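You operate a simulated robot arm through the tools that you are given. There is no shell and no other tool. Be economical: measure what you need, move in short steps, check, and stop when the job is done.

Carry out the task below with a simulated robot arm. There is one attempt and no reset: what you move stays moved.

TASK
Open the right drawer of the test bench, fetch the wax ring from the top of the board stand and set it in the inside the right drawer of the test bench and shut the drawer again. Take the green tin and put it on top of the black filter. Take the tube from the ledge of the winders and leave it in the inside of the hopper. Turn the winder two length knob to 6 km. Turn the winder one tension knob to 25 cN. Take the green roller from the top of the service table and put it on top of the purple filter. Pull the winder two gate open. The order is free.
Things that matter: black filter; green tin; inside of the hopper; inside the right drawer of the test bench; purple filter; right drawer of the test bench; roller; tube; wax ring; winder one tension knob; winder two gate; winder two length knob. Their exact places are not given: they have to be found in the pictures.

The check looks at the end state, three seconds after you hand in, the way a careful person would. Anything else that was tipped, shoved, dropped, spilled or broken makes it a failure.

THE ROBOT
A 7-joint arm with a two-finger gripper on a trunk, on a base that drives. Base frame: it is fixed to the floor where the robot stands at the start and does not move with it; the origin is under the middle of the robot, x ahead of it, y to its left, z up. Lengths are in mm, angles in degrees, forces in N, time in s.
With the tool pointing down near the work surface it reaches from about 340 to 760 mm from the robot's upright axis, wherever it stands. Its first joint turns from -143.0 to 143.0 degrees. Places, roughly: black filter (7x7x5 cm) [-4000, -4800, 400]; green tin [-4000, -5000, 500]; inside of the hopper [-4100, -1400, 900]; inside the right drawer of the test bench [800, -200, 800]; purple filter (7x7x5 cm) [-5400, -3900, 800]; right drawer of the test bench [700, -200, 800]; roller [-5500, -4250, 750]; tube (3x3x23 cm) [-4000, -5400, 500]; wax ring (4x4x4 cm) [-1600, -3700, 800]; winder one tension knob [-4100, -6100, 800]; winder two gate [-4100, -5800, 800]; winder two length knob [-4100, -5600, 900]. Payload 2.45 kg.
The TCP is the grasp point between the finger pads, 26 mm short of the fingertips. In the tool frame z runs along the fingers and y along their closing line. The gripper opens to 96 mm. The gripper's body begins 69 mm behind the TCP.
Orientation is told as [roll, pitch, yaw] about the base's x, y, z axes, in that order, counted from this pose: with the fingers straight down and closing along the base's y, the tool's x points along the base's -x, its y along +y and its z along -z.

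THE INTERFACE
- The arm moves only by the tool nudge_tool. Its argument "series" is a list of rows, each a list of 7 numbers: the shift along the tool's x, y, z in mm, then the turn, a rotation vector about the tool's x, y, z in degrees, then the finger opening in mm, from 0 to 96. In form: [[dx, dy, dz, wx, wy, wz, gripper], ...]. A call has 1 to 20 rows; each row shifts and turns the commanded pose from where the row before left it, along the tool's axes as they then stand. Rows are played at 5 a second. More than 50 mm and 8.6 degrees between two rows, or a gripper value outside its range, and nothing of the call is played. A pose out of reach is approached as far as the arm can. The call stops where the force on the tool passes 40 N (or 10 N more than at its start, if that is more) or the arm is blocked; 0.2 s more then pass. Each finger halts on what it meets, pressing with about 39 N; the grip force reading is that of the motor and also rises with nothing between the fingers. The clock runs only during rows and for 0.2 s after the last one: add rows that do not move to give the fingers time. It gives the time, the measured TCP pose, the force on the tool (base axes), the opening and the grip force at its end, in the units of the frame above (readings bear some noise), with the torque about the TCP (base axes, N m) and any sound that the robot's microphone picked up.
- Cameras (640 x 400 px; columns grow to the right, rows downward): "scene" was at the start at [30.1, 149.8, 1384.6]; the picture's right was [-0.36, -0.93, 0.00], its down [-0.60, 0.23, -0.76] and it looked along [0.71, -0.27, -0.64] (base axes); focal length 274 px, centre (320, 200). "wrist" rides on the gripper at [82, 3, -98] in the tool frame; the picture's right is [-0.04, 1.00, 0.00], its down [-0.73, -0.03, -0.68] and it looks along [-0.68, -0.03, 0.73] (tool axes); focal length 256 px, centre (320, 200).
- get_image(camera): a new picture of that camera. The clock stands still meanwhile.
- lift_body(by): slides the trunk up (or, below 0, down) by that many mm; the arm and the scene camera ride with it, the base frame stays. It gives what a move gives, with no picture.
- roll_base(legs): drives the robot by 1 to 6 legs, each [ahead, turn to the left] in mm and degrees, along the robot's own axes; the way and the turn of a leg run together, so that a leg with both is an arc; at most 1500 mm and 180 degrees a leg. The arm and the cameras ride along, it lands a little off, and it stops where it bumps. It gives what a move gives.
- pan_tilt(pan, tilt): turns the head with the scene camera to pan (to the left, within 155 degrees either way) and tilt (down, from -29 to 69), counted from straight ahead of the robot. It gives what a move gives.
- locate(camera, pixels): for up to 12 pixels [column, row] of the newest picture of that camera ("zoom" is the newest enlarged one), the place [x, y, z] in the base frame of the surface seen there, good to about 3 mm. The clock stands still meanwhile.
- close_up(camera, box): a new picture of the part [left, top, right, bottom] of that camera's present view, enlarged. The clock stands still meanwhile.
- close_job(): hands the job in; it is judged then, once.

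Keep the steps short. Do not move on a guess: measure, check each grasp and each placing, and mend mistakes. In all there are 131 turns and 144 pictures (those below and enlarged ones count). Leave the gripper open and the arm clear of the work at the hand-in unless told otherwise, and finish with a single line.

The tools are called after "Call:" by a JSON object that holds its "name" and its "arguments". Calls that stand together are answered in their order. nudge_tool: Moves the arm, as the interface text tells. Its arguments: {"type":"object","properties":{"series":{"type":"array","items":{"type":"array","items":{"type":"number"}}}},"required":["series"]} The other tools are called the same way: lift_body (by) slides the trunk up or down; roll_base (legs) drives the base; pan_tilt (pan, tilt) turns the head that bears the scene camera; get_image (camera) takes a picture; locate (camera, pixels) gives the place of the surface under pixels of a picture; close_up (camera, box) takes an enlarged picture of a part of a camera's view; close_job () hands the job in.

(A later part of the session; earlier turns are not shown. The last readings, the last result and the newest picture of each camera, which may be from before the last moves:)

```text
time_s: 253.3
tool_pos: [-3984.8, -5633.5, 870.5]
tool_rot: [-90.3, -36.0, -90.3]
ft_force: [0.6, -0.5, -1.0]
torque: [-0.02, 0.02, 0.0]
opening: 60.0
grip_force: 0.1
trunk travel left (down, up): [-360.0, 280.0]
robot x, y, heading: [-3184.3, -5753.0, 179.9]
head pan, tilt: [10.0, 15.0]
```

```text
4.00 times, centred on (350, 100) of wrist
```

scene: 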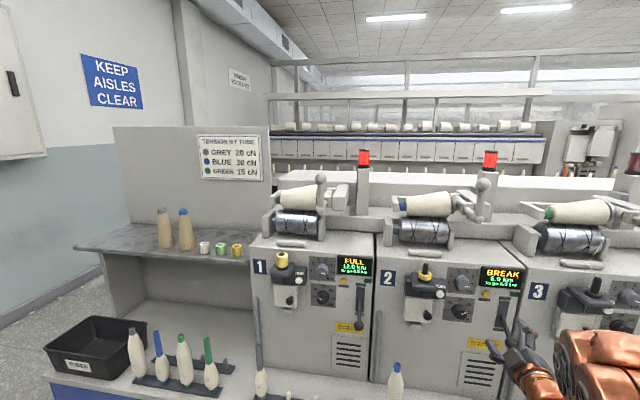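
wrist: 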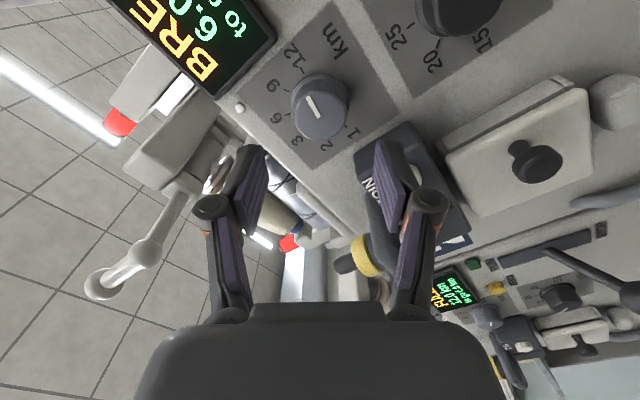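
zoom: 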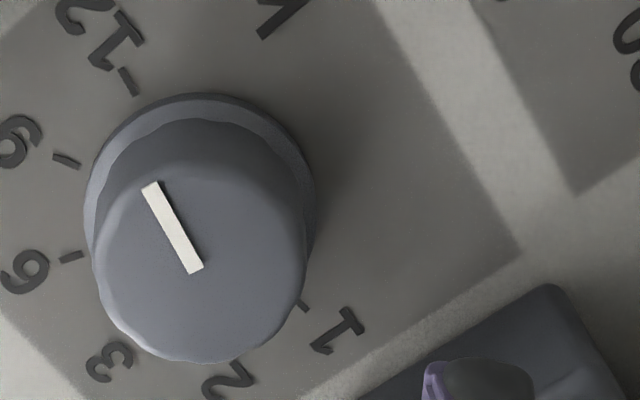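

Centred. Advance 70 mm, grip and twist 72° counter-clockwise.

Call:
{"name": "nudge_tool", "arguments": {"series": [[0, 0, 35, 0, 0, 0, 60], [0, 0, 35, 0, 0, 0, 60], [0, 0, 0, 0, 0, 0, 60], [0, 0, 0, 0, 0, 0, 10], [0, 0, 0, 0, 0, 0, 10], [0, 0, 0, 0, 0, 0, 10], [0, 0, 0, 0, 0, 0, 10]]}}

Call:
{"name": "nudge_tool", "arguments": {"series": [[0, 0, 0, 0, 0, -8, 10], [0, 0, 0, 0, 0, -8, 10], [0, 0, 0, 0, 0, -8, 10], [0, 0, 0, 0, 0, -8, 10], [0, 0, 0, 0, 0, -8, 10], [0, 0, 0, 0, 0, -8, 10], [0, 0, 0, 0, 0, -8, 10], [0, 0, 0, 0, 0, -8, 10], [0, 0, 0, 0, 0, -8, 10], [0, 0, 0, 0, 0, 0, 10]]}}

Call:
{"name": "get_image", "arguments": {"camera": "wrist"}}

```text
time_s: 254.9
tool_pos: [-4053.9, -5631.6, 870.4]
tool_rot: [-90.3, -36.0, -90.3]
ft_force: [1.8, -1.5, -4.6]
torque: [0.0, -0.22, 0.0]
opening: 40.5
grip_force: 44.9
trunk travel left (down, up): [-360.0, 280.0]
robot x, y, heading: [-3183.9, -5752.6, 179.9]
head pan, tilt: [10.0, 15.0]
```

```text
time_s: 257.1
tool_pos: [-4055.3, -5633.7, 872.7]
tool_rot: [-90.5, 36.1, -90.8]
ft_force: [-9.6, -4.6, 25.8]
torque: [-0.01, 0.4, -0.07]
opening: 40.5
grip_force: 45.3
trunk travel left (down, up): [-360.0, 280.0]
robot x, y, heading: [-3182.3, -5750.8, 180.0]
head pan, tilt: [10.0, 15.0]
```

```text
76 pictures are left
```

wrist: 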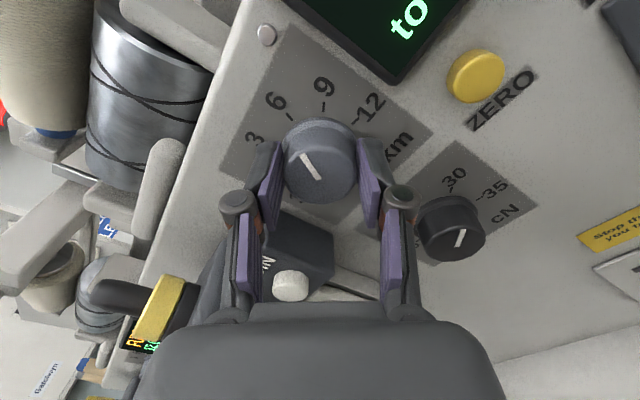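

Pointer now toward 6. Release, retract, check.

Call:
{"name": "nudge_tool", "arguments": {"series": [[0, 0, 0, 0, 0, 0, 56], [0, 0, 0, 0, 0, 0, 56], [0, 0, -40, 0, 0, 0, 56], [0, 0, -40, 0, 0, 0, 56], [0, 0, -40, 0, 0, 0, 56], [0, 0, 0, 0, 0, 0, 56]]}}

Call:
{"name": "close_up", "arguments": {"camera": "wrist", "box": [220, 20, 540, 220]}}

Call:
{"name": "close_up", "arguments": {"camera": "scene", "box": [380, 255, 492, 325]}}

```text
time_s: 258.6
tool_pos: [-3932.6, -5631.7, 868.8]
tool_rot: [-90.3, 35.9, -90.5]
ft_force: [0.1, 0.3, 0.6]
torque: [0.03, 0.0, 0.0]
opening: 56.0
grip_force: 0.0
trunk travel left (down, up): [-360.0, 280.0]
robot x, y, heading: [-3183.1, -5749.1, 179.9]
head pan, tilt: [10.0, 15.0]
```

```text
2.00 times, centred on (380, 120) of wrist
```

zoom: 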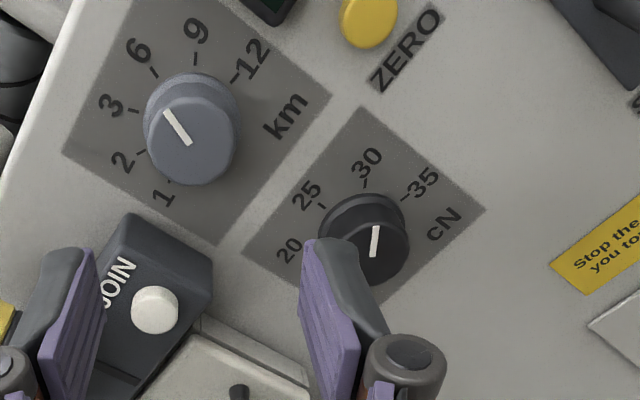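

```text
5.71 times, centred on (436, 290) of scene
```

zoom: 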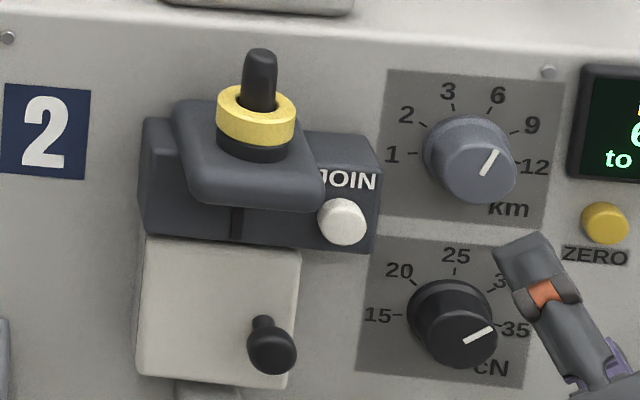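

Length knob reads 6. Now the winder two gate: roll the tool to vertical closing and look at the gate and its knob.

Call:
{"name": "nudge_tool", "arguments": {"series": [[0, 0, -40, 0, 0, 8, 60], [0, 0, 0, 0, 0, 8, 60], [0, 0, 0, 0, 0, 8, 60], [0, 0, 0, 0, 0, 8, 60], [0, 0, 0, 0, 0, 4, 60], [-40, -28, 0, 0, 0, 0, 50], [-40, -28, 0, 0, 0, 0, 50], [0, -28, 0, 0, 0, 0, 50], [0, 0, 0, 0, 0, 0, 50]]}}

Call:
{"name": "get_image", "arguments": {"camera": "wrist"}}

Call:
{"name": "close_up", "arguments": {"camera": "scene", "box": [396, 285, 444, 335]}}

```text
time_s: 260.6
tool_pos: [-3895.4, -5713.1, 952.0]
tool_rot: [-90.2, 0.0, -90.6]
ft_force: [0.8, -0.9, 0.0]
torque: [0.01, 0.01, -0.01]
opening: 50.1
grip_force: 0.1
trunk travel left (down, up): [-360.0, 280.0]
robot x, y, heading: [-3181.9, -5752.8, 179.9]
head pan, tilt: [10.0, 15.0]
```

```text
73 pictures are left
```

wrist: 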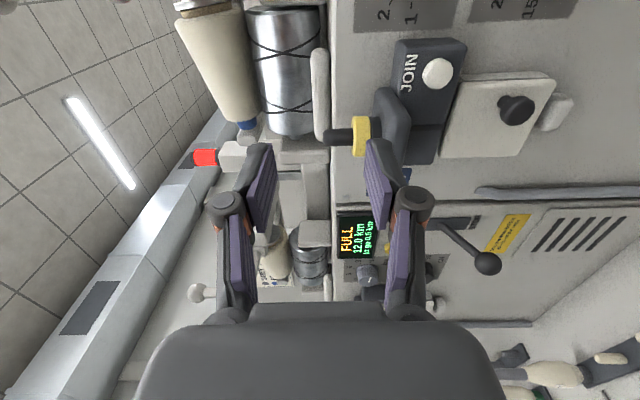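

```text
8.00 times, centred on (420, 310) of scene
```

zoom: 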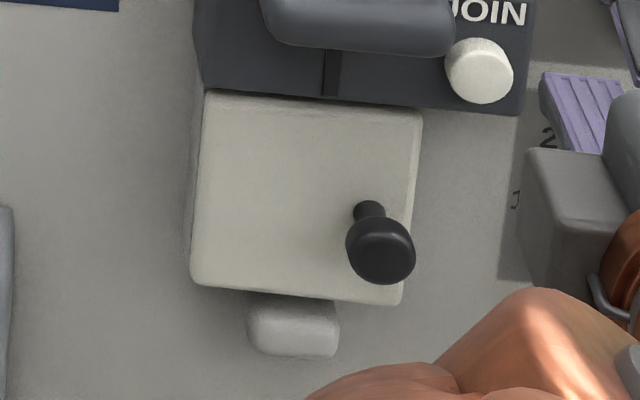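

Tool +y is down here. I measure the gate knob and plate from the wrist view.

Call:
{"name": "locate", "arguments": {"camera": "wrist", "pixels": [[517, 110], [517, 97], [505, 103], [530, 110], [475, 85], [540, 80], [445, 150], [510, 150], [545, 120], [498, 120]]}}

Call:
{"name": "nudge_tool", "arguments": {"series": [[-5, 45, 0, 0, 0, 0, 50], [0, 45, 0, 0, 0, 0, 50], [0, 45, 0, 0, 0, 0, 50], [0, 45, 0, 0, 0, 0, 50], [0, 0, 0, 0, 0, 0, 50]]}}

Call:
{"name": "get_image", "arguments": {"camera": "wrist"}}

```text
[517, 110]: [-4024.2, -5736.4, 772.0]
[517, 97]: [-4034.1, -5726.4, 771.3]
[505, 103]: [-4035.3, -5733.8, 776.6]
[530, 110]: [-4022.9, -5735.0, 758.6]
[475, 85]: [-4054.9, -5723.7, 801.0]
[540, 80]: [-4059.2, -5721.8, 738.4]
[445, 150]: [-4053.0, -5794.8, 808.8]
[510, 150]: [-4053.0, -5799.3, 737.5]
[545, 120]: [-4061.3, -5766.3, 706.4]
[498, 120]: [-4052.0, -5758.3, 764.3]
```

```text
time_s: 261.8
tool_pos: [-3896.7, -5717.1, 772.2]
tool_rot: [-90.3, 0.0, -90.5]
ft_force: [0.8, -0.1, -1.2]
torque: [0.02, -0.02, 0.01]
opening: 49.9
grip_force: 0.0
trunk travel left (down, up): [-360.0, 280.0]
robot x, y, heading: [-3180.7, -5751.3, 179.8]
head pan, tilt: [10.0, 15.0]
```

```text
71 pictures are left
```

wrist: 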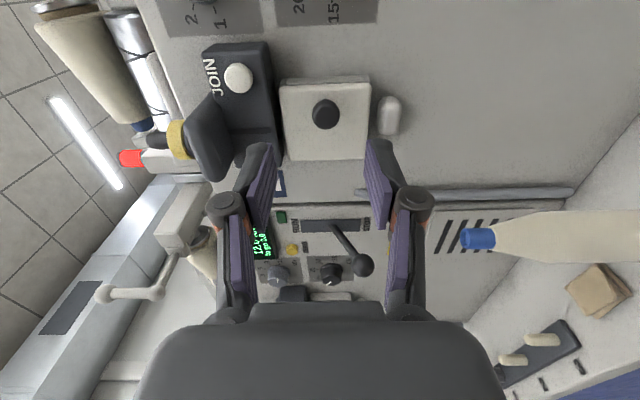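

Ball knob centre ≈(−4031,−5735,767); plate spans y −5720…−5803, hinge likely left. Approach and grip the knob.

Call:
{"name": "nudge_tool", "arguments": {"series": [[-18, 5, 0, 0, 0, 0, 44], [0, 0, 45, 0, 0, 0, 44], [0, 0, 45, 0, 0, 0, 44], [0, 0, 0, 0, 0, 0, 44]]}}

Call:
{"name": "get_image", "arguments": {"camera": "wrist"}}

Call:
{"name": "nudge_tool", "arguments": {"series": [[0, 0, 34, 0, 0, 0, 44], [0, 0, 0, 0, 0, 0, 44], [0, 0, 0, 0, 0, 0, 0], [0, 0, 0, 0, 0, 0, 0], [0, 0, 0, 0, 0, 0, 0], [0, 0, 0, 0, 0, 0, 0]]}}

Call:
{"name": "get_image", "arguments": {"camera": "wrist"}}

```text
time_s: 262.8
tool_pos: [-3989.8, -5734.5, 766.8]
tool_rot: [-90.2, 0.0, -90.5]
ft_force: [-0.1, -0.3, -0.6]
torque: [-0.03, 0.01, -0.01]
opening: 44.0
grip_force: 0.1
trunk travel left (down, up): [-360.0, 280.0]
robot x, y, heading: [-3183.2, -5754.6, 180.0]
head pan, tilt: [10.0, 15.0]
```

```text
70 pictures are left
```

wrist: 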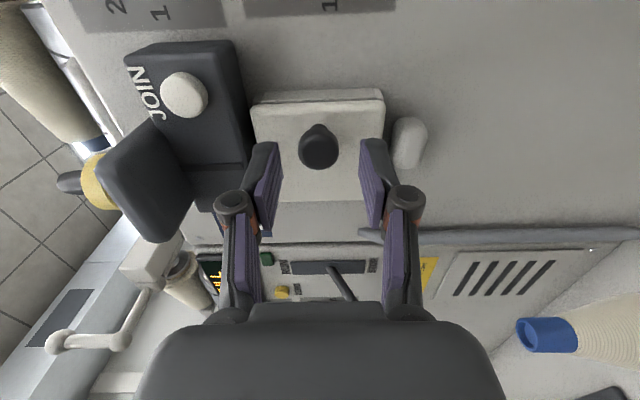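

```text
time_s: 264.1
tool_pos: [-4022.4, -5734.8, 768.0]
tool_rot: [-90.3, 0.0, -90.5]
ft_force: [-3.9, -1.8, 1.1]
torque: [-0.02, -0.03, -0.17]
opening: 24.8
grip_force: 45.2
trunk travel left (down, up): [-360.0, 280.0]
robot x, y, heading: [-3181.4, -5748.4, 180.0]
head pan, tilt: [10.0, 15.0]
```

```text
69 pictures are left
```

wrist: 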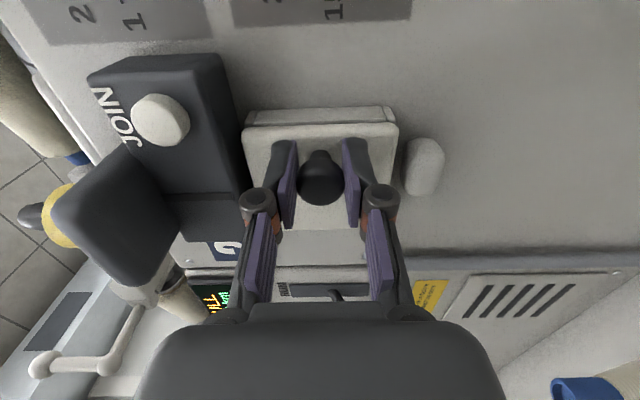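

Gripped. Pull on an arc: first ~20°, check forces.

Call:
{"name": "nudge_tool", "arguments": {"series": [[-3, 0, -6, 0, 0, 0, 0], [-4, 0, -5, 0, 0, 0, 0], [-4, 0, -5, 0, 0, 0, 0], [-5, 0, -5, 0, 0, 0, 0], [0, 0, 0, 0, 0, 0, 0]]}}

Call:
{"name": "get_image", "arguments": {"camera": "wrist"}}

Call:
{"name": "get_image", "arguments": {"camera": "scene"}}

```text
time_s: 265.4
tool_pos: [-3999.4, -5747.9, 768.3]
tool_rot: [-90.1, -0.1, -90.8]
ft_force: [4.2, 25.5, -1.7]
torque: [0.01, -0.03, -1.42]
opening: 24.7
grip_force: 45.0
trunk travel left (down, up): [-360.0, 280.0]
robot x, y, heading: [-3181.7, -5751.1, 179.9]
head pan, tilt: [10.0, 15.0]
```

```text
68 pictures are left
```

wrist: 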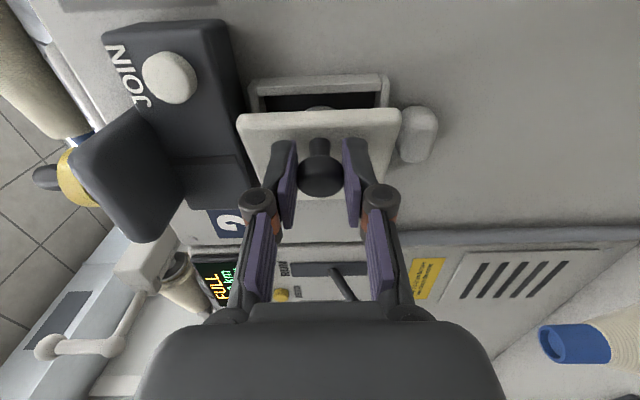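

```text
67 pictures are left
```

scene: 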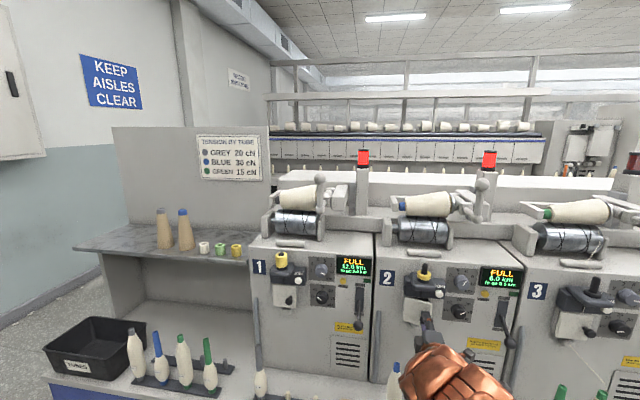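

The gate swings on its left edge. I continue the arc, yawing the tool with it.

Call:
{"name": "nudge_tool", "arguments": {"series": [[-3, 0, -6, 0, 8, 0, 0], [-6, 0, -6.5, 0, 8, 0, 0], [-7, 0, -6.6, 0, 8, 0, 0], [0, 0, 0, 0, 0, 0, 0]]}}

Call:
{"name": "get_image", "arguments": {"camera": "wrist"}}

```text
time_s: 266.4
tool_pos: [-3984.4, -5772.3, 767.9]
tool_rot: [-90.3, 0.0, -114.1]
ft_force: [2.2, -18.1, -16.3]
torque: [-0.09, -0.28, 1.45]
opening: 24.5
grip_force: 44.8
trunk travel left (down, up): [-360.0, 280.0]
robot x, y, heading: [-3184.8, -5753.8, -180.0]
head pan, tilt: [10.0, 15.0]
```

```text
66 pictures are left
```

wrist: 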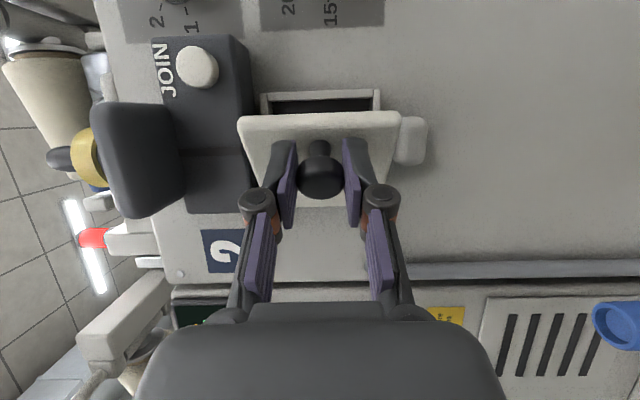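

About 42° open, forces fine. Continue the arc another ~40°.

Call:
{"name": "nudge_tool", "arguments": {"series": [[-6.9, 0, -7.1, 0, 4, 0, 0], [-7.4, 0, -6.6, 0, 6, 0, 0], [-7.9, 0, -6, 0, 6, 0, 0], [-8.2, 0, -5.5, 0, 6, 0, 0], [-8.6, 0, -5, 0, 6, 0, 0], [0, 0, 0, 0, 0, 0, 0]]}}

Call:
{"name": "get_image", "arguments": {"camera": "wrist"}}

Call:
{"name": "close_up", "arguments": {"camera": "scene", "box": [370, 240, 530, 340]}}

```text
time_s: 267.8
tool_pos: [-3980.0, -5816.5, 767.8]
tool_rot: [-90.1, -0.2, -142.6]
ft_force: [35.1, 7.4, -11.8]
torque: [-0.07, -0.14, -0.85]
opening: 24.8
grip_force: 44.8
trunk travel left (down, up): [-360.0, 280.0]
robot x, y, heading: [-3182.1, -5754.3, 179.8]
head pan, tilt: [10.0, 15.0]
```

```text
65 pictures are left
```

wrist: 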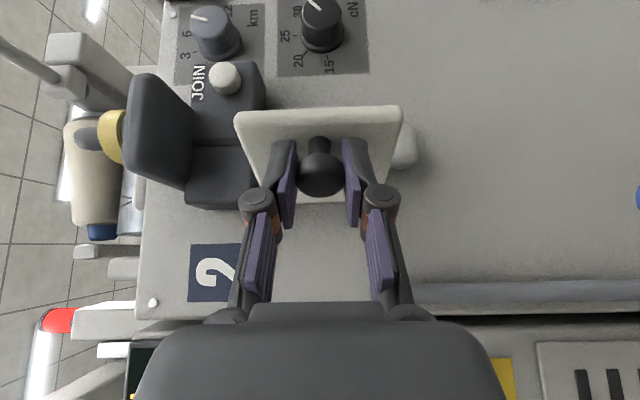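

```text
4.00 times, centred on (450, 290) of scene
```

zoom: 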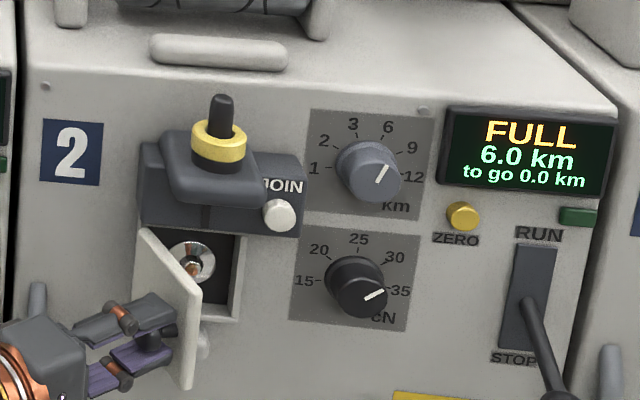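

~75° open. A little further, relieving the X force.

Call:
{"name": "nudge_tool", "arguments": {"series": [[-2.5, 0, -8.5, 0, 6, 0, 0], [-3.5, 0, -8.5, 0, 6, 0, 0], [-4, 0, -8, 0, 6, 0, 0], [0, 0, 0, 0, 0, 0, 0]]}}

Call:
{"name": "close_up", "arguments": {"camera": "scene", "box": [370, 240, 530, 340]}}

```text
time_s: 268.5
tool_pos: [-3977.4, -5841.6, 767.3]
tool_rot: [-91.5, 1.9, -158.4]
ft_force: [-6.0, 1.4, 3.2]
torque: [-0.32, -0.1, 0.01]
opening: 24.6
grip_force: 44.9
trunk travel left (down, up): [-360.0, 280.0]
robot x, y, heading: [-3185.8, -5751.9, 179.9]
head pan, tilt: [10.0, 15.0]
stopped in row 3: the force on the tool passed its limit at 64 N (the readings are from after the stop); the commanded pose is now the measured one
```

```text
4.00 times, centred on (450, 290) of scene
```

zoom: 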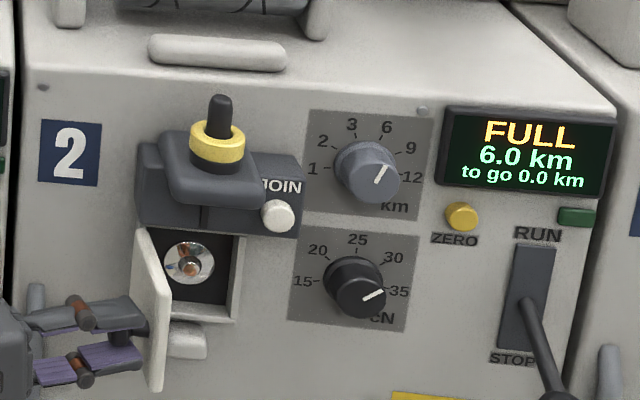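

Call:
{"name": "nudge_tool", "arguments": {"series": [[0, 0, 0, 0, 0, 0, 40], [0, 0, 0, 0, 0, 0, 40], [0, 0, 0, 0, 0, 0, 40]]}}

Call:
{"name": "pan_tilt", "arguments": {"pan": 12, "tilt": 35}}

Call:
{"name": "get_image", "arguments": {"camera": "scene"}}

Call:
{"name": "get_image", "arguments": {"camera": "wrist"}}

```text
time_s: 269.3
tool_pos: [-3977.3, -5841.6, 768.4]
tool_rot: [-91.5, 2.0, -158.4]
ft_force: [0.9, 0.2, -0.4]
torque: [0.02, -0.02, -0.01]
opening: 40.2
grip_force: 0.1
trunk travel left (down, up): [-360.0, 280.0]
robot x, y, heading: [-3185.4, -5752.6, 180.0]
head pan, tilt: [10.0, 15.0]
```

```text
time_s: 270.2
tool_pos: [-3978.2, -5840.0, 767.2]
tool_rot: [-91.5, 1.9, -158.4]
ft_force: [-0.7, -0.2, -0.7]
torque: [0.0, 0.03, 0.01]
opening: 40.2
grip_force: 0.0
trunk travel left (down, up): [-360.0, 280.0]
robot x, y, heading: [-3185.5, -5749.4, 179.8]
head pan, tilt: [12.0, 35.0]
```

```text
62 pictures are left
```

scene: 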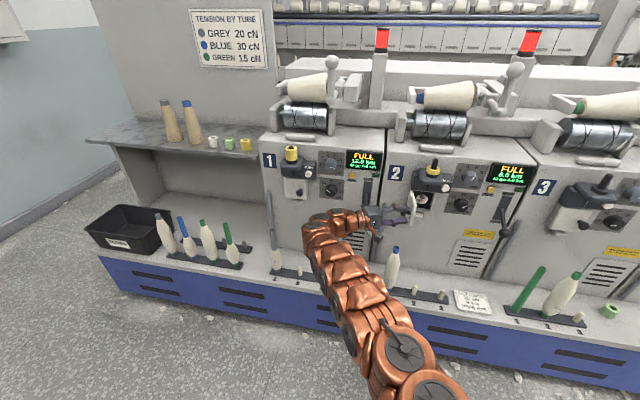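

```text
61 pictures are left
```

wrist: 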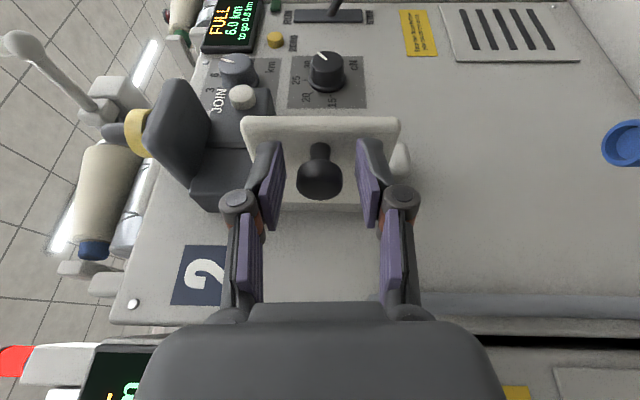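

Released. Back away straight in +X (fingers straddle the knob vertically), then check gate and winder 1's lever.

Call:
{"name": "nudge_tool", "arguments": {"series": [[15, 0, -6, 0, 0, 0, 40], [31, 0, -12.3, 0, 0, 0, 40], [31, 0, -12.3, 0, 0, 0, 40], [31, 0, -12.3, 0, 0, 0, 40], [31, 0, -12.3, 0, 0, 0, 40], [0, 0, 0, 0, -8, 0, 40], [0, 0, 0, 0, -8, 0, 40], [0, 0, 0, 0, -8, 0, 40], [0, 0, 0, 0, -8, 0, 40], [0, 0, 0, 0, -8, 0, 40], [0, 0, 0, 0, -8, 0, 40], [0, 0, 0, 0, -8, 0, 40], [0, 0, 0, 0, -8, 0, 40], [0, 0, 0, 0, -4.4, 0, 40], [0, 0, 0, 0, 0, 0, 40]]}}

Call:
{"name": "get_image", "arguments": {"camera": "scene"}}

Call:
{"name": "close_up", "arguments": {"camera": "scene", "box": [260, 130, 500, 280]}}

```text
time_s: 273.4
tool_pos: [-3843.9, -5824.9, 753.9]
tool_rot: [-88.8, 2.2, -92.2]
ft_force: [-0.8, -0.4, -0.3]
torque: [-0.04, -0.05, 0.03]
opening: 40.0
grip_force: 0.0
out of reach, approached as far as the arm can: row 13, 14
trunk travel left (down, up): [-360.0, 280.0]
robot x, y, heading: [-3185.0, -5750.9, 179.8]
head pan, tilt: [12.0, 35.0]
```

```text
60 pictures are left
```

scene: 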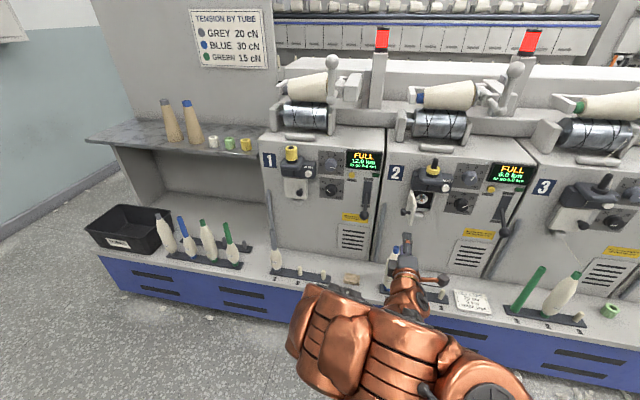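

```text
2.67 times, centred on (380, 205) of scene
```

zoom: 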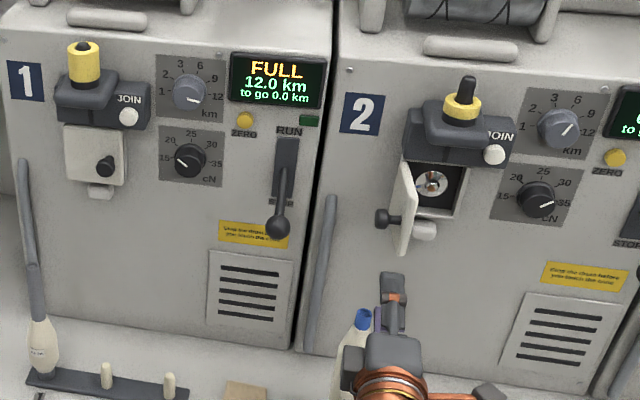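

Gate open, winder 1 lever unchanged. Now the winder 1 tension knob: slide the tool left 260 mm, then drive ahead 80 mm.

Call:
{"name": "nudge_tool", "arguments": {"series": [[-45, 0, 0, 0, 0, 0, 60], [-45, 0, 0, 0, 0, 0, 60], [-45, 0, 0, 0, 0, 0, 60], [-45, 0, 0, 0, 0, 0, 60], [-45, 0, 0, 0, 0, 0, 60], [-35, 0, 0, 0, 0, 0, 60], [0, 0, 0, 0, 0, 0, 60]]}}

Call:
{"name": "roll_base", "arguments": {"legs": [[80, 0]]}}

Call:
{"name": "get_image", "arguments": {"camera": "wrist"}}

Call:
{"name": "close_up", "arguments": {"camera": "scene", "box": [260, 130, 420, 230]}}

```text
time_s: 275.0
tool_pos: [-3844.0, -6088.8, 744.9]
tool_rot: [-88.8, 2.1, -90.1]
ft_force: [0.3, -0.5, 0.0]
torque: [0.0, -0.01, -0.01]
opening: 60.2
grip_force: 0.1
trunk travel left (down, up): [-360.0, 280.0]
robot x, y, heading: [-3181.3, -5751.2, 179.9]
head pan, tilt: [12.0, 35.0]
```

```text
time_s: 276.0
tool_pos: [-3923.3, -6087.8, 744.8]
tool_rot: [-88.9, 2.0, -90.0]
ft_force: [1.1, 0.2, -0.2]
torque: [-0.01, 0.01, 0.02]
opening: 60.0
grip_force: 0.1
trunk travel left (down, up): [-360.0, 280.0]
robot x, y, heading: [-3264.5, -5754.2, 179.8]
head pan, tilt: [12.0, 35.0]
```

```text
58 pictures are left
```

wrist: 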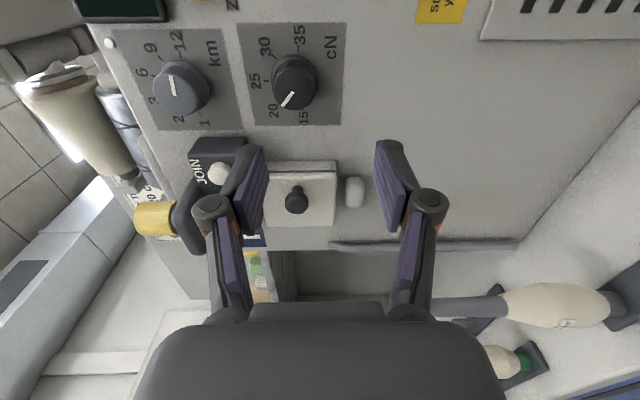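

```text
4.00 times, centred on (340, 180) of scene
```

zoom: 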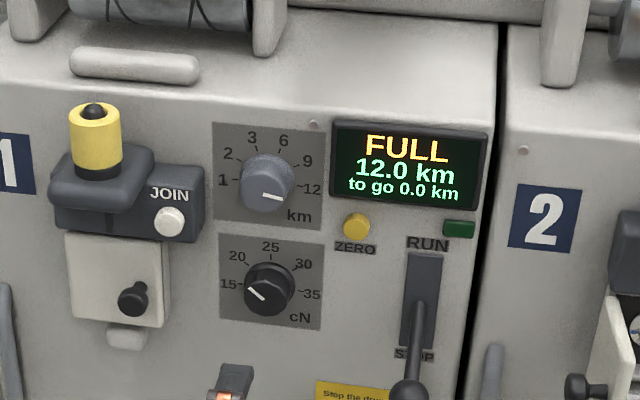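

Call:
{"name": "close_up", "arguments": {"camera": "wrist", "box": [230, 20, 358, 130]}}

Call:
{"name": "locate", "arguments": {"camera": "wrist", "pixels": [[293, 87], [278, 92], [311, 83], [290, 72], [296, 103], [283, 106], [292, 92], [280, 80], [305, 98]]}}

```text
3.64 times, centred on (294, 75) of wrist
```

zoom: 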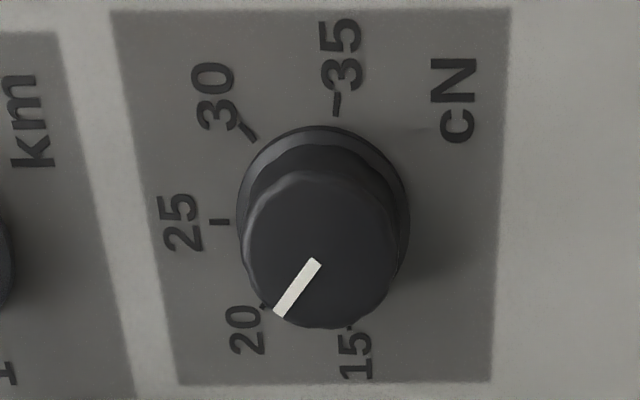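

```text
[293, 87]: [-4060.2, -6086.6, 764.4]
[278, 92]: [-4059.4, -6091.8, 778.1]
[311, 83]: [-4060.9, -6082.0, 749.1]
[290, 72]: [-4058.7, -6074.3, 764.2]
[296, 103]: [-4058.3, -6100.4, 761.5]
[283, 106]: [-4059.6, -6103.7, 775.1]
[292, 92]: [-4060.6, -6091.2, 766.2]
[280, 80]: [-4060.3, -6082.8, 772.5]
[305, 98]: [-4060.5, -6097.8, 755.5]
```

Tension knob face centre ≈(−4060,−6087,764); pointer about 52° counter-clockwise of 25. Roll −24°, align and approach.

Call:
{"name": "nudge_tool", "arguments": {"series": [[0, 0, 0, 0, 0, -8, 60], [0, 0, 0, 0, 0, -8, 60], [0, 0, 0, 0, 0, -8, 60], [9, -17.5, 0, 0, 0, 0, 60], [0, 0, 35, 0, 0, 0, 60], [0, 0, 35, 0, 0, 0, 60], [0, 0, 0, 0, 0, 0, 60]]}}

Call:
{"name": "get_image", "arguments": {"camera": "wrist"}}

```text
time_s: 277.6
tool_pos: [-3994.4, -6085.1, 763.7]
tool_rot: [-88.6, 26.2, -89.3]
ft_force: [0.3, 0.2, 0.2]
torque: [0.0, 0.0, 0.01]
opening: 60.0
grip_force: 0.1
trunk travel left (down, up): [-360.0, 280.0]
robot x, y, heading: [-3258.7, -5754.6, 180.2]
head pan, tilt: [12.0, 35.0]
```

```text
55 pictures are left
```

wrist: 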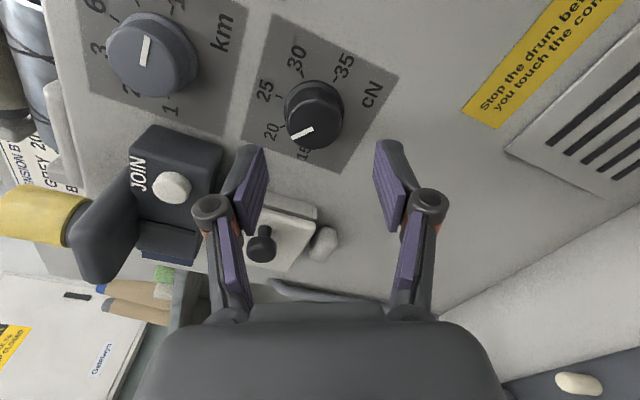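

Call:
{"name": "nudge_tool", "arguments": {"series": [[-1.6, -1.7, 30, 0, 0, 0, 60], [0, 0, 31, 0, 0, 0, 60], [0, 0, 0, 0, 0, 0, 60], [0, 0, 0, 0, 0, 0, 10], [0, 0, 0, 0, 0, 0, 10], [0, 0, 0, 0, 0, 0, 10], [0, 0, 0, 0, 0, 0, 10]]}}

Call:
{"name": "nudge_tool", "arguments": {"series": [[0, 0, 0, 0, 0, 8, 10], [0, 0, 0, 0, 0, 8, 10], [0, 0, 0, 0, 0, 8, 10], [0, 0, 0, 0, 0, 8, 10], [0, 0, 0, 0, 0, 8, 10], [0, 0, 0, 0, 0, 8, 10], [0, 0, 0, 0, 0, 4, 10], [0, 0, 0, 0, 0, 0, 10]]}}

Call:
{"name": "nudge_tool", "arguments": {"series": [[0, 0, 0, 0, 0, 0, 60], [0, 0, 0, 0, 0, 0, 60], [0, 0, -40, 0, 0, 0, 60], [0, 0, -40, 0, 0, 0, 60], [0, 0, 0, 0, 0, 0, 60]]}}

Call:
{"name": "get_image", "arguments": {"camera": "wrist"}}

Call:
{"name": "close_up", "arguments": {"camera": "scene", "box": [300, 170, 364, 210]}}

```text
time_s: 279.2
tool_pos: [-4054.9, -6089.6, 766.3]
tool_rot: [-88.9, 26.1, -89.4]
ft_force: [-6.1, -8.1, 19.0]
torque: [-0.01, 0.38, 0.24]
opening: 40.6
grip_force: 45.3
trunk travel left (down, up): [-360.0, 280.0]
robot x, y, heading: [-3264.5, -5751.4, 179.7]
head pan, tilt: [12.0, 35.0]
```

```text
time_s: 280.9
tool_pos: [-4054.8, -6088.4, 765.5]
tool_rot: [-89.0, -26.1, -90.5]
ft_force: [14.2, 3.2, 9.0]
torque: [0.0, -0.18, -0.46]
opening: 40.8
grip_force: 45.1
trunk travel left (down, up): [-360.0, 280.0]
robot x, y, heading: [-3262.9, -5750.0, 179.9]
head pan, tilt: [12.0, 35.0]
stopped in row 8: the force on the tool passed its limit at 40 N (the readings are from after the stop); the commanded pose is now the measured one
```

```text
time_s: 282.1
tool_pos: [-3976.0, -6090.3, 765.4]
tool_rot: [-88.8, -26.1, -90.5]
ft_force: [-0.7, 0.1, -1.0]
torque: [0.0, -0.01, -0.01]
opening: 60.2
grip_force: 0.1
trunk travel left (down, up): [-360.0, 280.0]
robot x, y, heading: [-3265.6, -5748.3, 179.9]
head pan, tilt: [12.0, 35.0]
```

```text
54 pictures are left
```

wrist: 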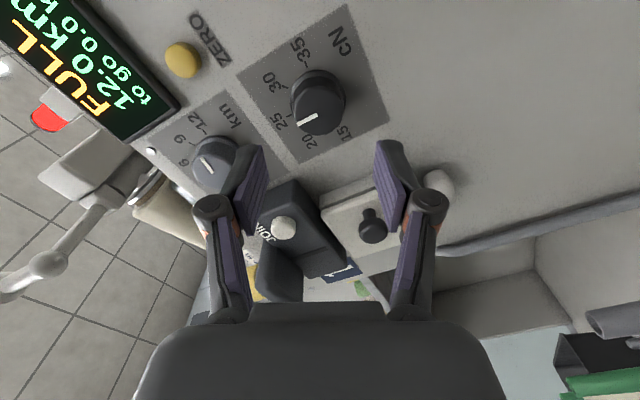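

```text
10.00 times, centred on (332, 190) of scene
```

zoom: 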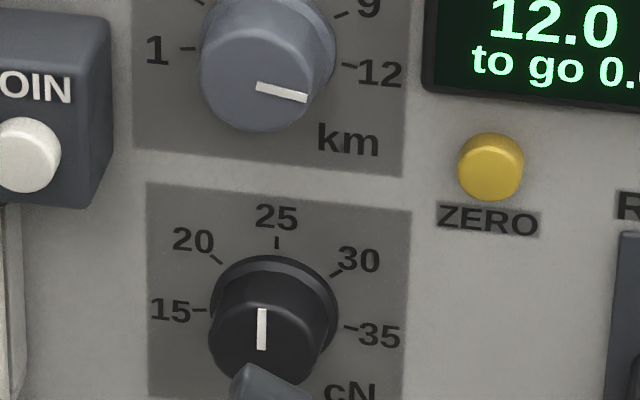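

Tension knob now reads 25. Back off, roll the tool to closing horizontally, centre it, lower the trunk, and drive to the tube at y≈−5400.

Call:
{"name": "roll_base", "arguments": {"legs": [[-480, 0], [0, -90], [350, 0], [0, 90]]}}

Call:
{"name": "nudge_tool", "arguments": {"series": [[0, 0, 0, 0, 0, 8, 60], [0, 0, 0, 0, 0, 8, 60], [0, 0, 0, 0, 0, 8, 60], [0, 0, 0, 0, 0, 8, 60], [0, 0, 0, 0, 0, 8, 60], [0, 0, 0, 0, 0, 8, 60], [0, 0, 0, 0, 0, 8, 60], [0, 0, 0, 0, 0, 8, 60], [0, -45, 0, 0, 0, 0, 60], [0, -45, 0, 0, 0, 0, 60], [0, -45, 0, 0, 0, 0, 60], [0, -45, 0, 0, 0, 0, 60], [0, -45, 0, 0, 0, 0, 60], [0, -45, 0, 0, 0, 0, 60], [0, -45, 0, 0, 0, 0, 60], [0, -45, 0, 0, 0, 0, 60], [0, 0, 0, 0, 0, 0, 60]]}}

Call:
{"name": "lift_body", "arguments": {"by": -235}}

Call:
{"name": "pan_tilt", "arguments": {"pan": -5, "tilt": 20}}

Call:
{"name": "get_image", "arguments": {"camera": "scene"}}

```text
time_s: 294.6
tool_pos: [-3499.4, -5719.4, 766.1]
tool_rot: [-88.8, -26.0, -91.7]
ft_force: [-0.2, -0.9, -0.5]
torque: [0.0, 0.0, 0.0]
opening: 60.1
grip_force: 0.0
trunk travel left (down, up): [-360.0, 280.0]
robot x, y, heading: [-2780.6, -5396.4, 178.6]
head pan, tilt: [12.0, 35.0]
```

```text
time_s: 298.1
tool_pos: [-3487.8, -5359.4, 766.4]
tool_rot: [1.4, -88.9, 177.5]
ft_force: [-0.2, -0.4, 0.0]
torque: [-0.03, 0.03, 0.03]
opening: 59.9
grip_force: 0.0
trunk travel left (down, up): [-360.0, 280.0]
robot x, y, heading: [-2779.0, -5396.5, 178.5]
head pan, tilt: [12.0, 35.0]
```

```text
time_s: 300.6
tool_pos: [-3487.5, -5360.1, 531.3]
tool_rot: [0.8, -89.0, 177.8]
ft_force: [-0.1, -0.6, 0.2]
torque: [0.0, 0.02, 0.01]
opening: 59.9
grip_force: 0.1
trunk travel left (down, up): [-125.0, 515.0]
robot x, y, heading: [-2775.6, -5394.9, 178.7]
head pan, tilt: [12.0, 35.0]
```

```text
time_s: 301.4
tool_pos: [-3488.3, -5360.0, 530.9]
tool_rot: [0.7, -89.0, 178.0]
ft_force: [-0.1, -0.1, 0.4]
torque: [0.02, 0.0, 0.03]
opening: 60.1
grip_force: 0.0
trunk travel left (down, up): [-125.0, 515.0]
robot x, y, heading: [-2782.7, -5399.3, 178.3]
head pan, tilt: [-5.0, 20.0]
```

```text
52 pictures are left
```

scene: 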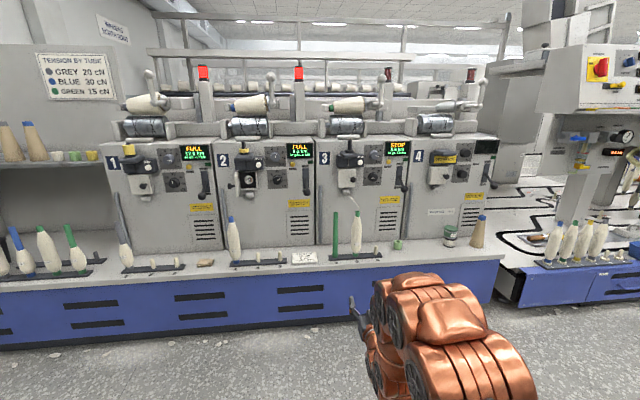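

Call:
{"name": "locate", "arguments": {"camera": "scene", "pixels": [[335, 215], [335, 230], [335, 250], [356, 235], [333, 258]]}}

Call:
{"name": "roll_base", "arguments": {"legs": [[330, 1.5]]}}

Call:
{"name": "get_image", "arguments": {"camera": "wrist"}}

Call:
{"name": "get_image", "arguments": {"camera": "scene"}}

```text
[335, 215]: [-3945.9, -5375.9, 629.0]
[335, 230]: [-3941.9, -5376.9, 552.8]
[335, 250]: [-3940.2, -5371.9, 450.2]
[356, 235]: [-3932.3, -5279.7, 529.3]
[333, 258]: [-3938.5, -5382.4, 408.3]
```

```text
time_s: 303.6
tool_pos: [-3815.7, -5374.8, 532.1]
tool_rot: [0.8, -88.9, 179.5]
ft_force: [0.3, 0.0, -0.1]
torque: [0.05, 0.0, 0.03]
opening: 60.0
grip_force: 0.0
trunk travel left (down, up): [-125.0, 515.0]
robot x, y, heading: [-3104.5, -5394.1, -179.9]
head pan, tilt: [-5.0, 20.0]
```

```text
51 pictures are left
```

wrist: 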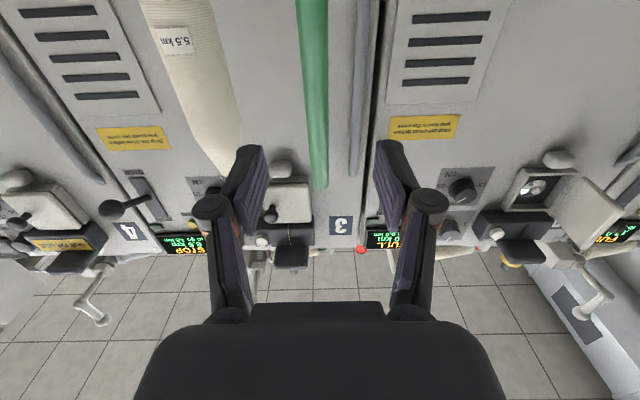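

```text
50 pictures are left
```

scene: 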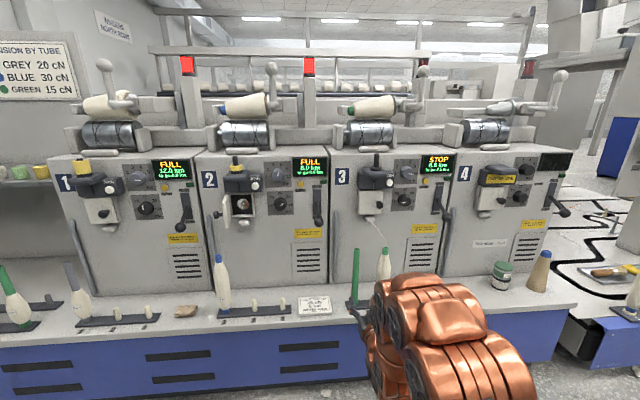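

Call:
{"name": "locate", "arguments": {"camera": "wrist", "pixels": [[300, 60], [313, 60], [326, 60], [318, 160], [215, 100], [240, 130]]}}

Call:
{"name": "nudge_tool", "arguments": {"series": [[0, 0, 40, 0, 0, 0, 52], [0, 0, 40, 0, 0, 0, 52], [0, 0, 0, 0, 0, 0, 52]]}}

Call:
{"name": "get_image", "arguments": {"camera": "wrist"}}

```text
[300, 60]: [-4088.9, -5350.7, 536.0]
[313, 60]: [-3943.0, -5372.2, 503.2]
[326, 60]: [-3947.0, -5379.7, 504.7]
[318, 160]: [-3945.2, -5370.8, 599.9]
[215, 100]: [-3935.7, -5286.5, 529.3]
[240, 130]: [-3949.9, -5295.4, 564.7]
```

```text
time_s: 304.4
tool_pos: [-3896.8, -5374.2, 531.7]
tool_rot: [0.5, -88.9, 179.6]
ft_force: [-0.3, -0.2, -0.6]
torque: [-0.01, 0.0, -0.01]
opening: 52.0
grip_force: 0.0
trunk travel left (down, up): [-125.0, 515.0]
robot x, y, heading: [-3108.7, -5395.6, -180.0]
head pan, tilt: [-5.0, 20.0]
```

```text
49 pictures are left
```

wrist: 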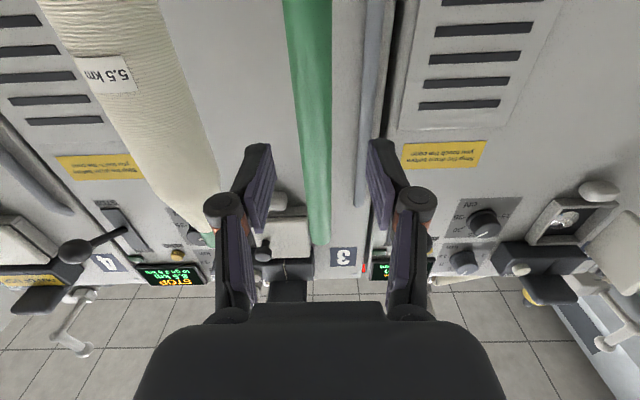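

Tube between the fingers. Advance 58, close, check.

Call:
{"name": "nudge_tool", "arguments": {"series": [[0, 0, 30, 0, 0, 0, 52], [0, 0, 28, 0, 0, 0, 52], [0, 0, 0, 0, 0, 0, 52], [0, 0, 0, 0, 0, 0, 5], [0, 0, 0, 0, 0, 0, 5], [0, 0, 0, 0, 0, 0, 5], [0, 0, 0, 0, 0, 0, 5]]}}

Call:
{"name": "get_image", "arguments": {"camera": "wrist"}}

Call:
{"name": "lift_body", "arguments": {"by": 150}}

Call:
{"name": "get_image", "arguments": {"camera": "scene"}}

```text
time_s: 306.0
tool_pos: [-3953.9, -5374.0, 529.4]
tool_rot: [1.4, -89.0, 178.7]
ft_force: [-1.9, 5.4, 0.8]
torque: [0.4, 0.12, 0.06]
opening: 19.6
grip_force: 39.3
trunk travel left (down, up): [-125.0, 515.0]
robot x, y, heading: [-3110.0, -5396.6, -179.9]
head pan, tilt: [-5.0, 20.0]
```

```text
48 pictures are left
```

wrist: 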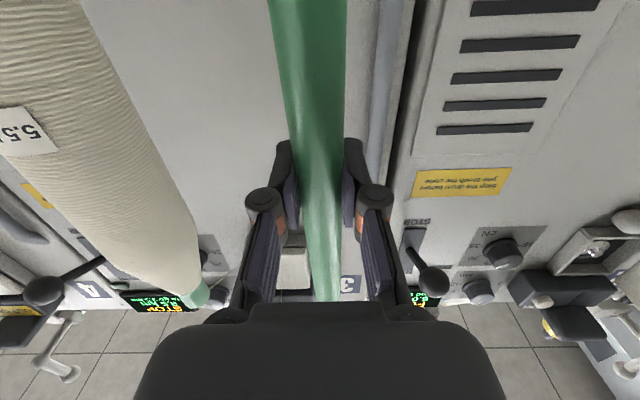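

```text
time_s: 307.7
tool_pos: [-3953.0, -5375.3, 679.7]
tool_rot: [0.7, -88.9, 179.5]
ft_force: [-0.6, 0.5, -1.3]
torque: [0.0, -0.02, 0.02]
opening: 19.3
grip_force: 38.9
trunk travel left (down, up): [-275.0, 365.0]
robot x, y, heading: [-3107.8, -5391.9, -179.8]
head pan, tilt: [-5.0, 20.0]
```

```text
47 pictures are left
```

scene: 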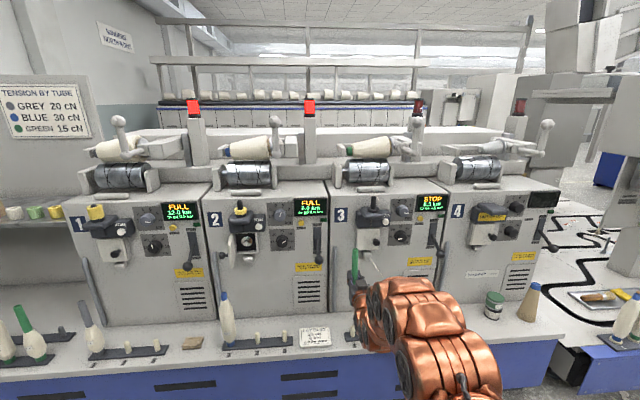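

Tube is off the peg and held. Back off, retract, turn the tool down so the tube lies horizontal, then 90° roll.

Call:
{"name": "roll_base", "arguments": {"legs": [[-400, 0]]}}

Call:
{"name": "nudge_tool", "arguments": {"series": [[0, 0, -45, 0, 0, 0, 5], [0, 0, -45, 0, 0, 0, 5], [0, 0, -45, 0, 0, 0, 5], [0, 0, 0, 0, 8.2, 0, 5], [0, 0, 0, 0, 8.2, 0, 5], [0, 0, 0, 0, 8.2, 0, 5], [0, 0, 0, 0, 8.2, 0, 5], [0, 0, 0, 0, 8.2, 0, 5], [0, 0, 0, 0, 8.2, 0, 5], [0, 0, 0, 0, 8.2, 0, 5], [0, 0, 0, 0, 8.2, 0, 5], [0, 0, 0, 0, 8.2, 0, 5], [0, 0, 0, 0, 8.2, 0, 5], [0, 0, 0, 0, 7, 0, 5], [0, 0, 0, 0, 0, 0, 5]]}}

Call:
{"name": "nudge_tool", "arguments": {"series": [[0, 0, 0, 0, 0, 8.2, 5], [0, 0, 0, 0, 0, 8.2, 5], [0, 0, 0, 0, 0, 8.2, 5], [0, 0, 0, 0, 0, 8.2, 5], [0, 0, 0, 0, 0, 8.2, 5], [0, 0, 0, 0, 0, 8.2, 5], [0, 0, 0, 0, 0, 8.2, 5], [0, 0, 0, 0, 0, 8.2, 5], [0, 0, 0, 0, 0, 8.2, 5], [0, 0, 0, 0, 0, 8.2, 5], [0, 0, 0, 0, 0, 8, 5], [0, 0, 0, 0, 0, 0, 5]]}}

Call:
{"name": "lift_body", "arguments": {"by": 365}}

Call:
{"name": "roll_base", "arguments": {"legs": [[0, -90], [1400, 0], [1400, 0], [1200, 0], [0, 90]]}}

Call:
{"name": "pan_tilt", "arguments": {"pan": -10, "tilt": 30}}

Call:
{"name": "get_image", "arguments": {"camera": "scene"}}

```text
time_s: 310.2
tool_pos: [-3522.4, -5372.0, 717.4]
tool_rot: [179.5, -87.8, 0.2]
ft_force: [-2.3, -0.4, -3.3]
torque: [0.05, 0.23, -0.03]
opening: 19.5
grip_force: 39.3
trunk travel left (down, up): [-275.0, 365.0]
robot x, y, heading: [-2719.5, -5393.7, -180.1]
head pan, tilt: [-5.0, 20.0]
stopped in leg 1: the robot was blocked; the commanded pose is now the measured one
```

```text
time_s: 313.4
tool_pos: [-3409.4, -5370.4, 712.3]
tool_rot: [0.0, -3.3, 180.0]
ft_force: [-0.9, -0.1, -0.1]
torque: [0.01, -0.01, -0.04]
opening: 19.3
grip_force: 39.0
out of reach, approached as far as the arm can: row 3
trunk travel left (down, up): [-275.0, 365.0]
robot x, y, heading: [-2718.4, -5394.1, 180.1]
head pan, tilt: [-5.0, 20.0]
```

```text
time_s: 316.0
tool_pos: [-3408.9, -5372.3, 712.0]
tool_rot: [3.2, 0.0, 89.8]
ft_force: [-1.0, 0.0, -0.5]
torque: [-0.01, -0.02, 0.02]
opening: 19.5
grip_force: 39.1
trunk travel left (down, up): [-275.0, 365.0]
robot x, y, heading: [-2718.1, -5395.8, 180.1]
head pan, tilt: [-5.0, 20.0]
```

```text
time_s: 319.6
tool_pos: [-3406.9, -5372.8, 1075.6]
tool_rot: [3.3, 0.2, 89.9]
ft_force: [0.4, -0.2, 0.2]
torque: [0.0, 0.0, 0.02]
opening: 19.5
grip_force: 39.0
trunk travel left (down, up): [-640.0, 0.0]
robot x, y, heading: [-2715.4, -5392.2, 180.2]
head pan, tilt: [-5.0, 20.0]
```

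```text
time_s: 320.3
tool_pos: [-3310.8, -5372.0, 1115.2]
tool_rot: [8.3, 0.0, 89.8]
ft_force: [0.7, -1.3, 0.5]
torque: [0.07, 0.0, -0.04]
opening: 19.1
grip_force: 38.9
trunk travel left (down, up): [-640.0, 0.0]
robot x, y, heading: [-2721.8, -5391.8, 179.9]
head pan, tilt: [-5.0, 20.0]
stopped in leg 1: the robot was blocked; the commanded pose is now the measured one
```

```text
time_s: 321.1
tool_pos: [-3318.5, -5369.2, 1111.5]
tool_rot: [7.8, 0.1, 89.7]
ft_force: [-0.1, 0.9, -0.1]
torque: [0.02, -0.02, 0.0]
opening: 19.6
grip_force: 39.4
trunk travel left (down, up): [-640.0, 0.0]
robot x, y, heading: [-2724.3, -5393.9, 179.8]
head pan, tilt: [-10.0, 30.0]
```

```text
46 pictures are left
```

scene: 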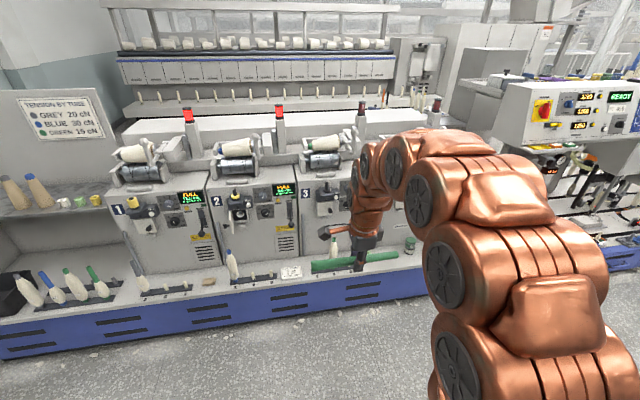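

The robot bumped something behind it. I look back.

Call:
{"name": "pan_tilt", "arguments": {"pan": -150, "tilt": 40}}

Call:
{"name": "get_image", "arguments": {"camera": "scene"}}

Call:
{"name": "pan_tilt", "arguments": {"pan": 150, "tilt": 40}}

Call:
{"name": "get_image", "arguments": {"camera": "scene"}}

```text
time_s: 323.3
tool_pos: [-3317.7, -5368.8, 1110.7]
tool_rot: [7.9, 0.0, 89.7]
ft_force: [0.5, -0.6, -0.2]
torque: [-0.01, -0.03, -0.02]
opening: 19.6
grip_force: 38.8
trunk travel left (down, up): [-640.0, 0.0]
robot x, y, heading: [-2721.0, -5392.8, 179.7]
head pan, tilt: [-150.0, 40.0]
```

```text
45 pictures are left
```

scene: 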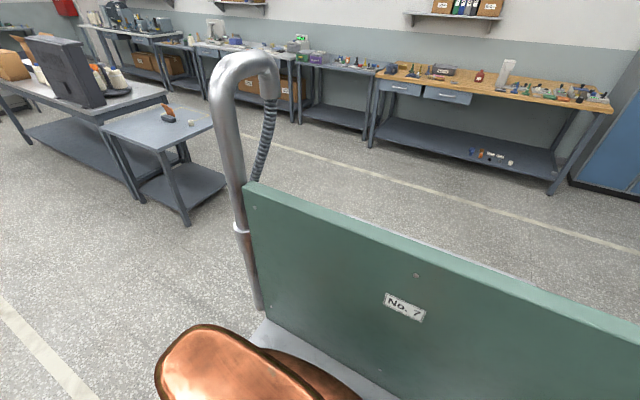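

```text
time_s: 327.4
tool_pos: [-3317.9, -5368.6, 1110.2]
tool_rot: [7.8, 0.2, 89.6]
ft_force: [0.5, -0.2, 0.0]
torque: [-0.01, 0.02, 0.01]
opening: 19.3
grip_force: 38.5
trunk travel left (down, up): [-640.0, 0.0]
robot x, y, heading: [-2716.9, -5395.6, 179.7]
head pan, tilt: [150.0, 40.0]
```

```text
44 pictures are left
```

scene: 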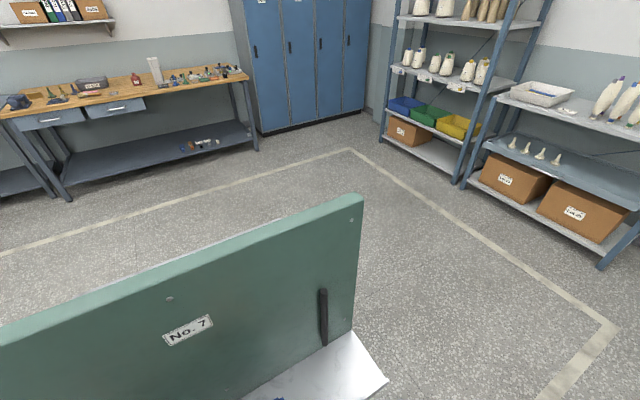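

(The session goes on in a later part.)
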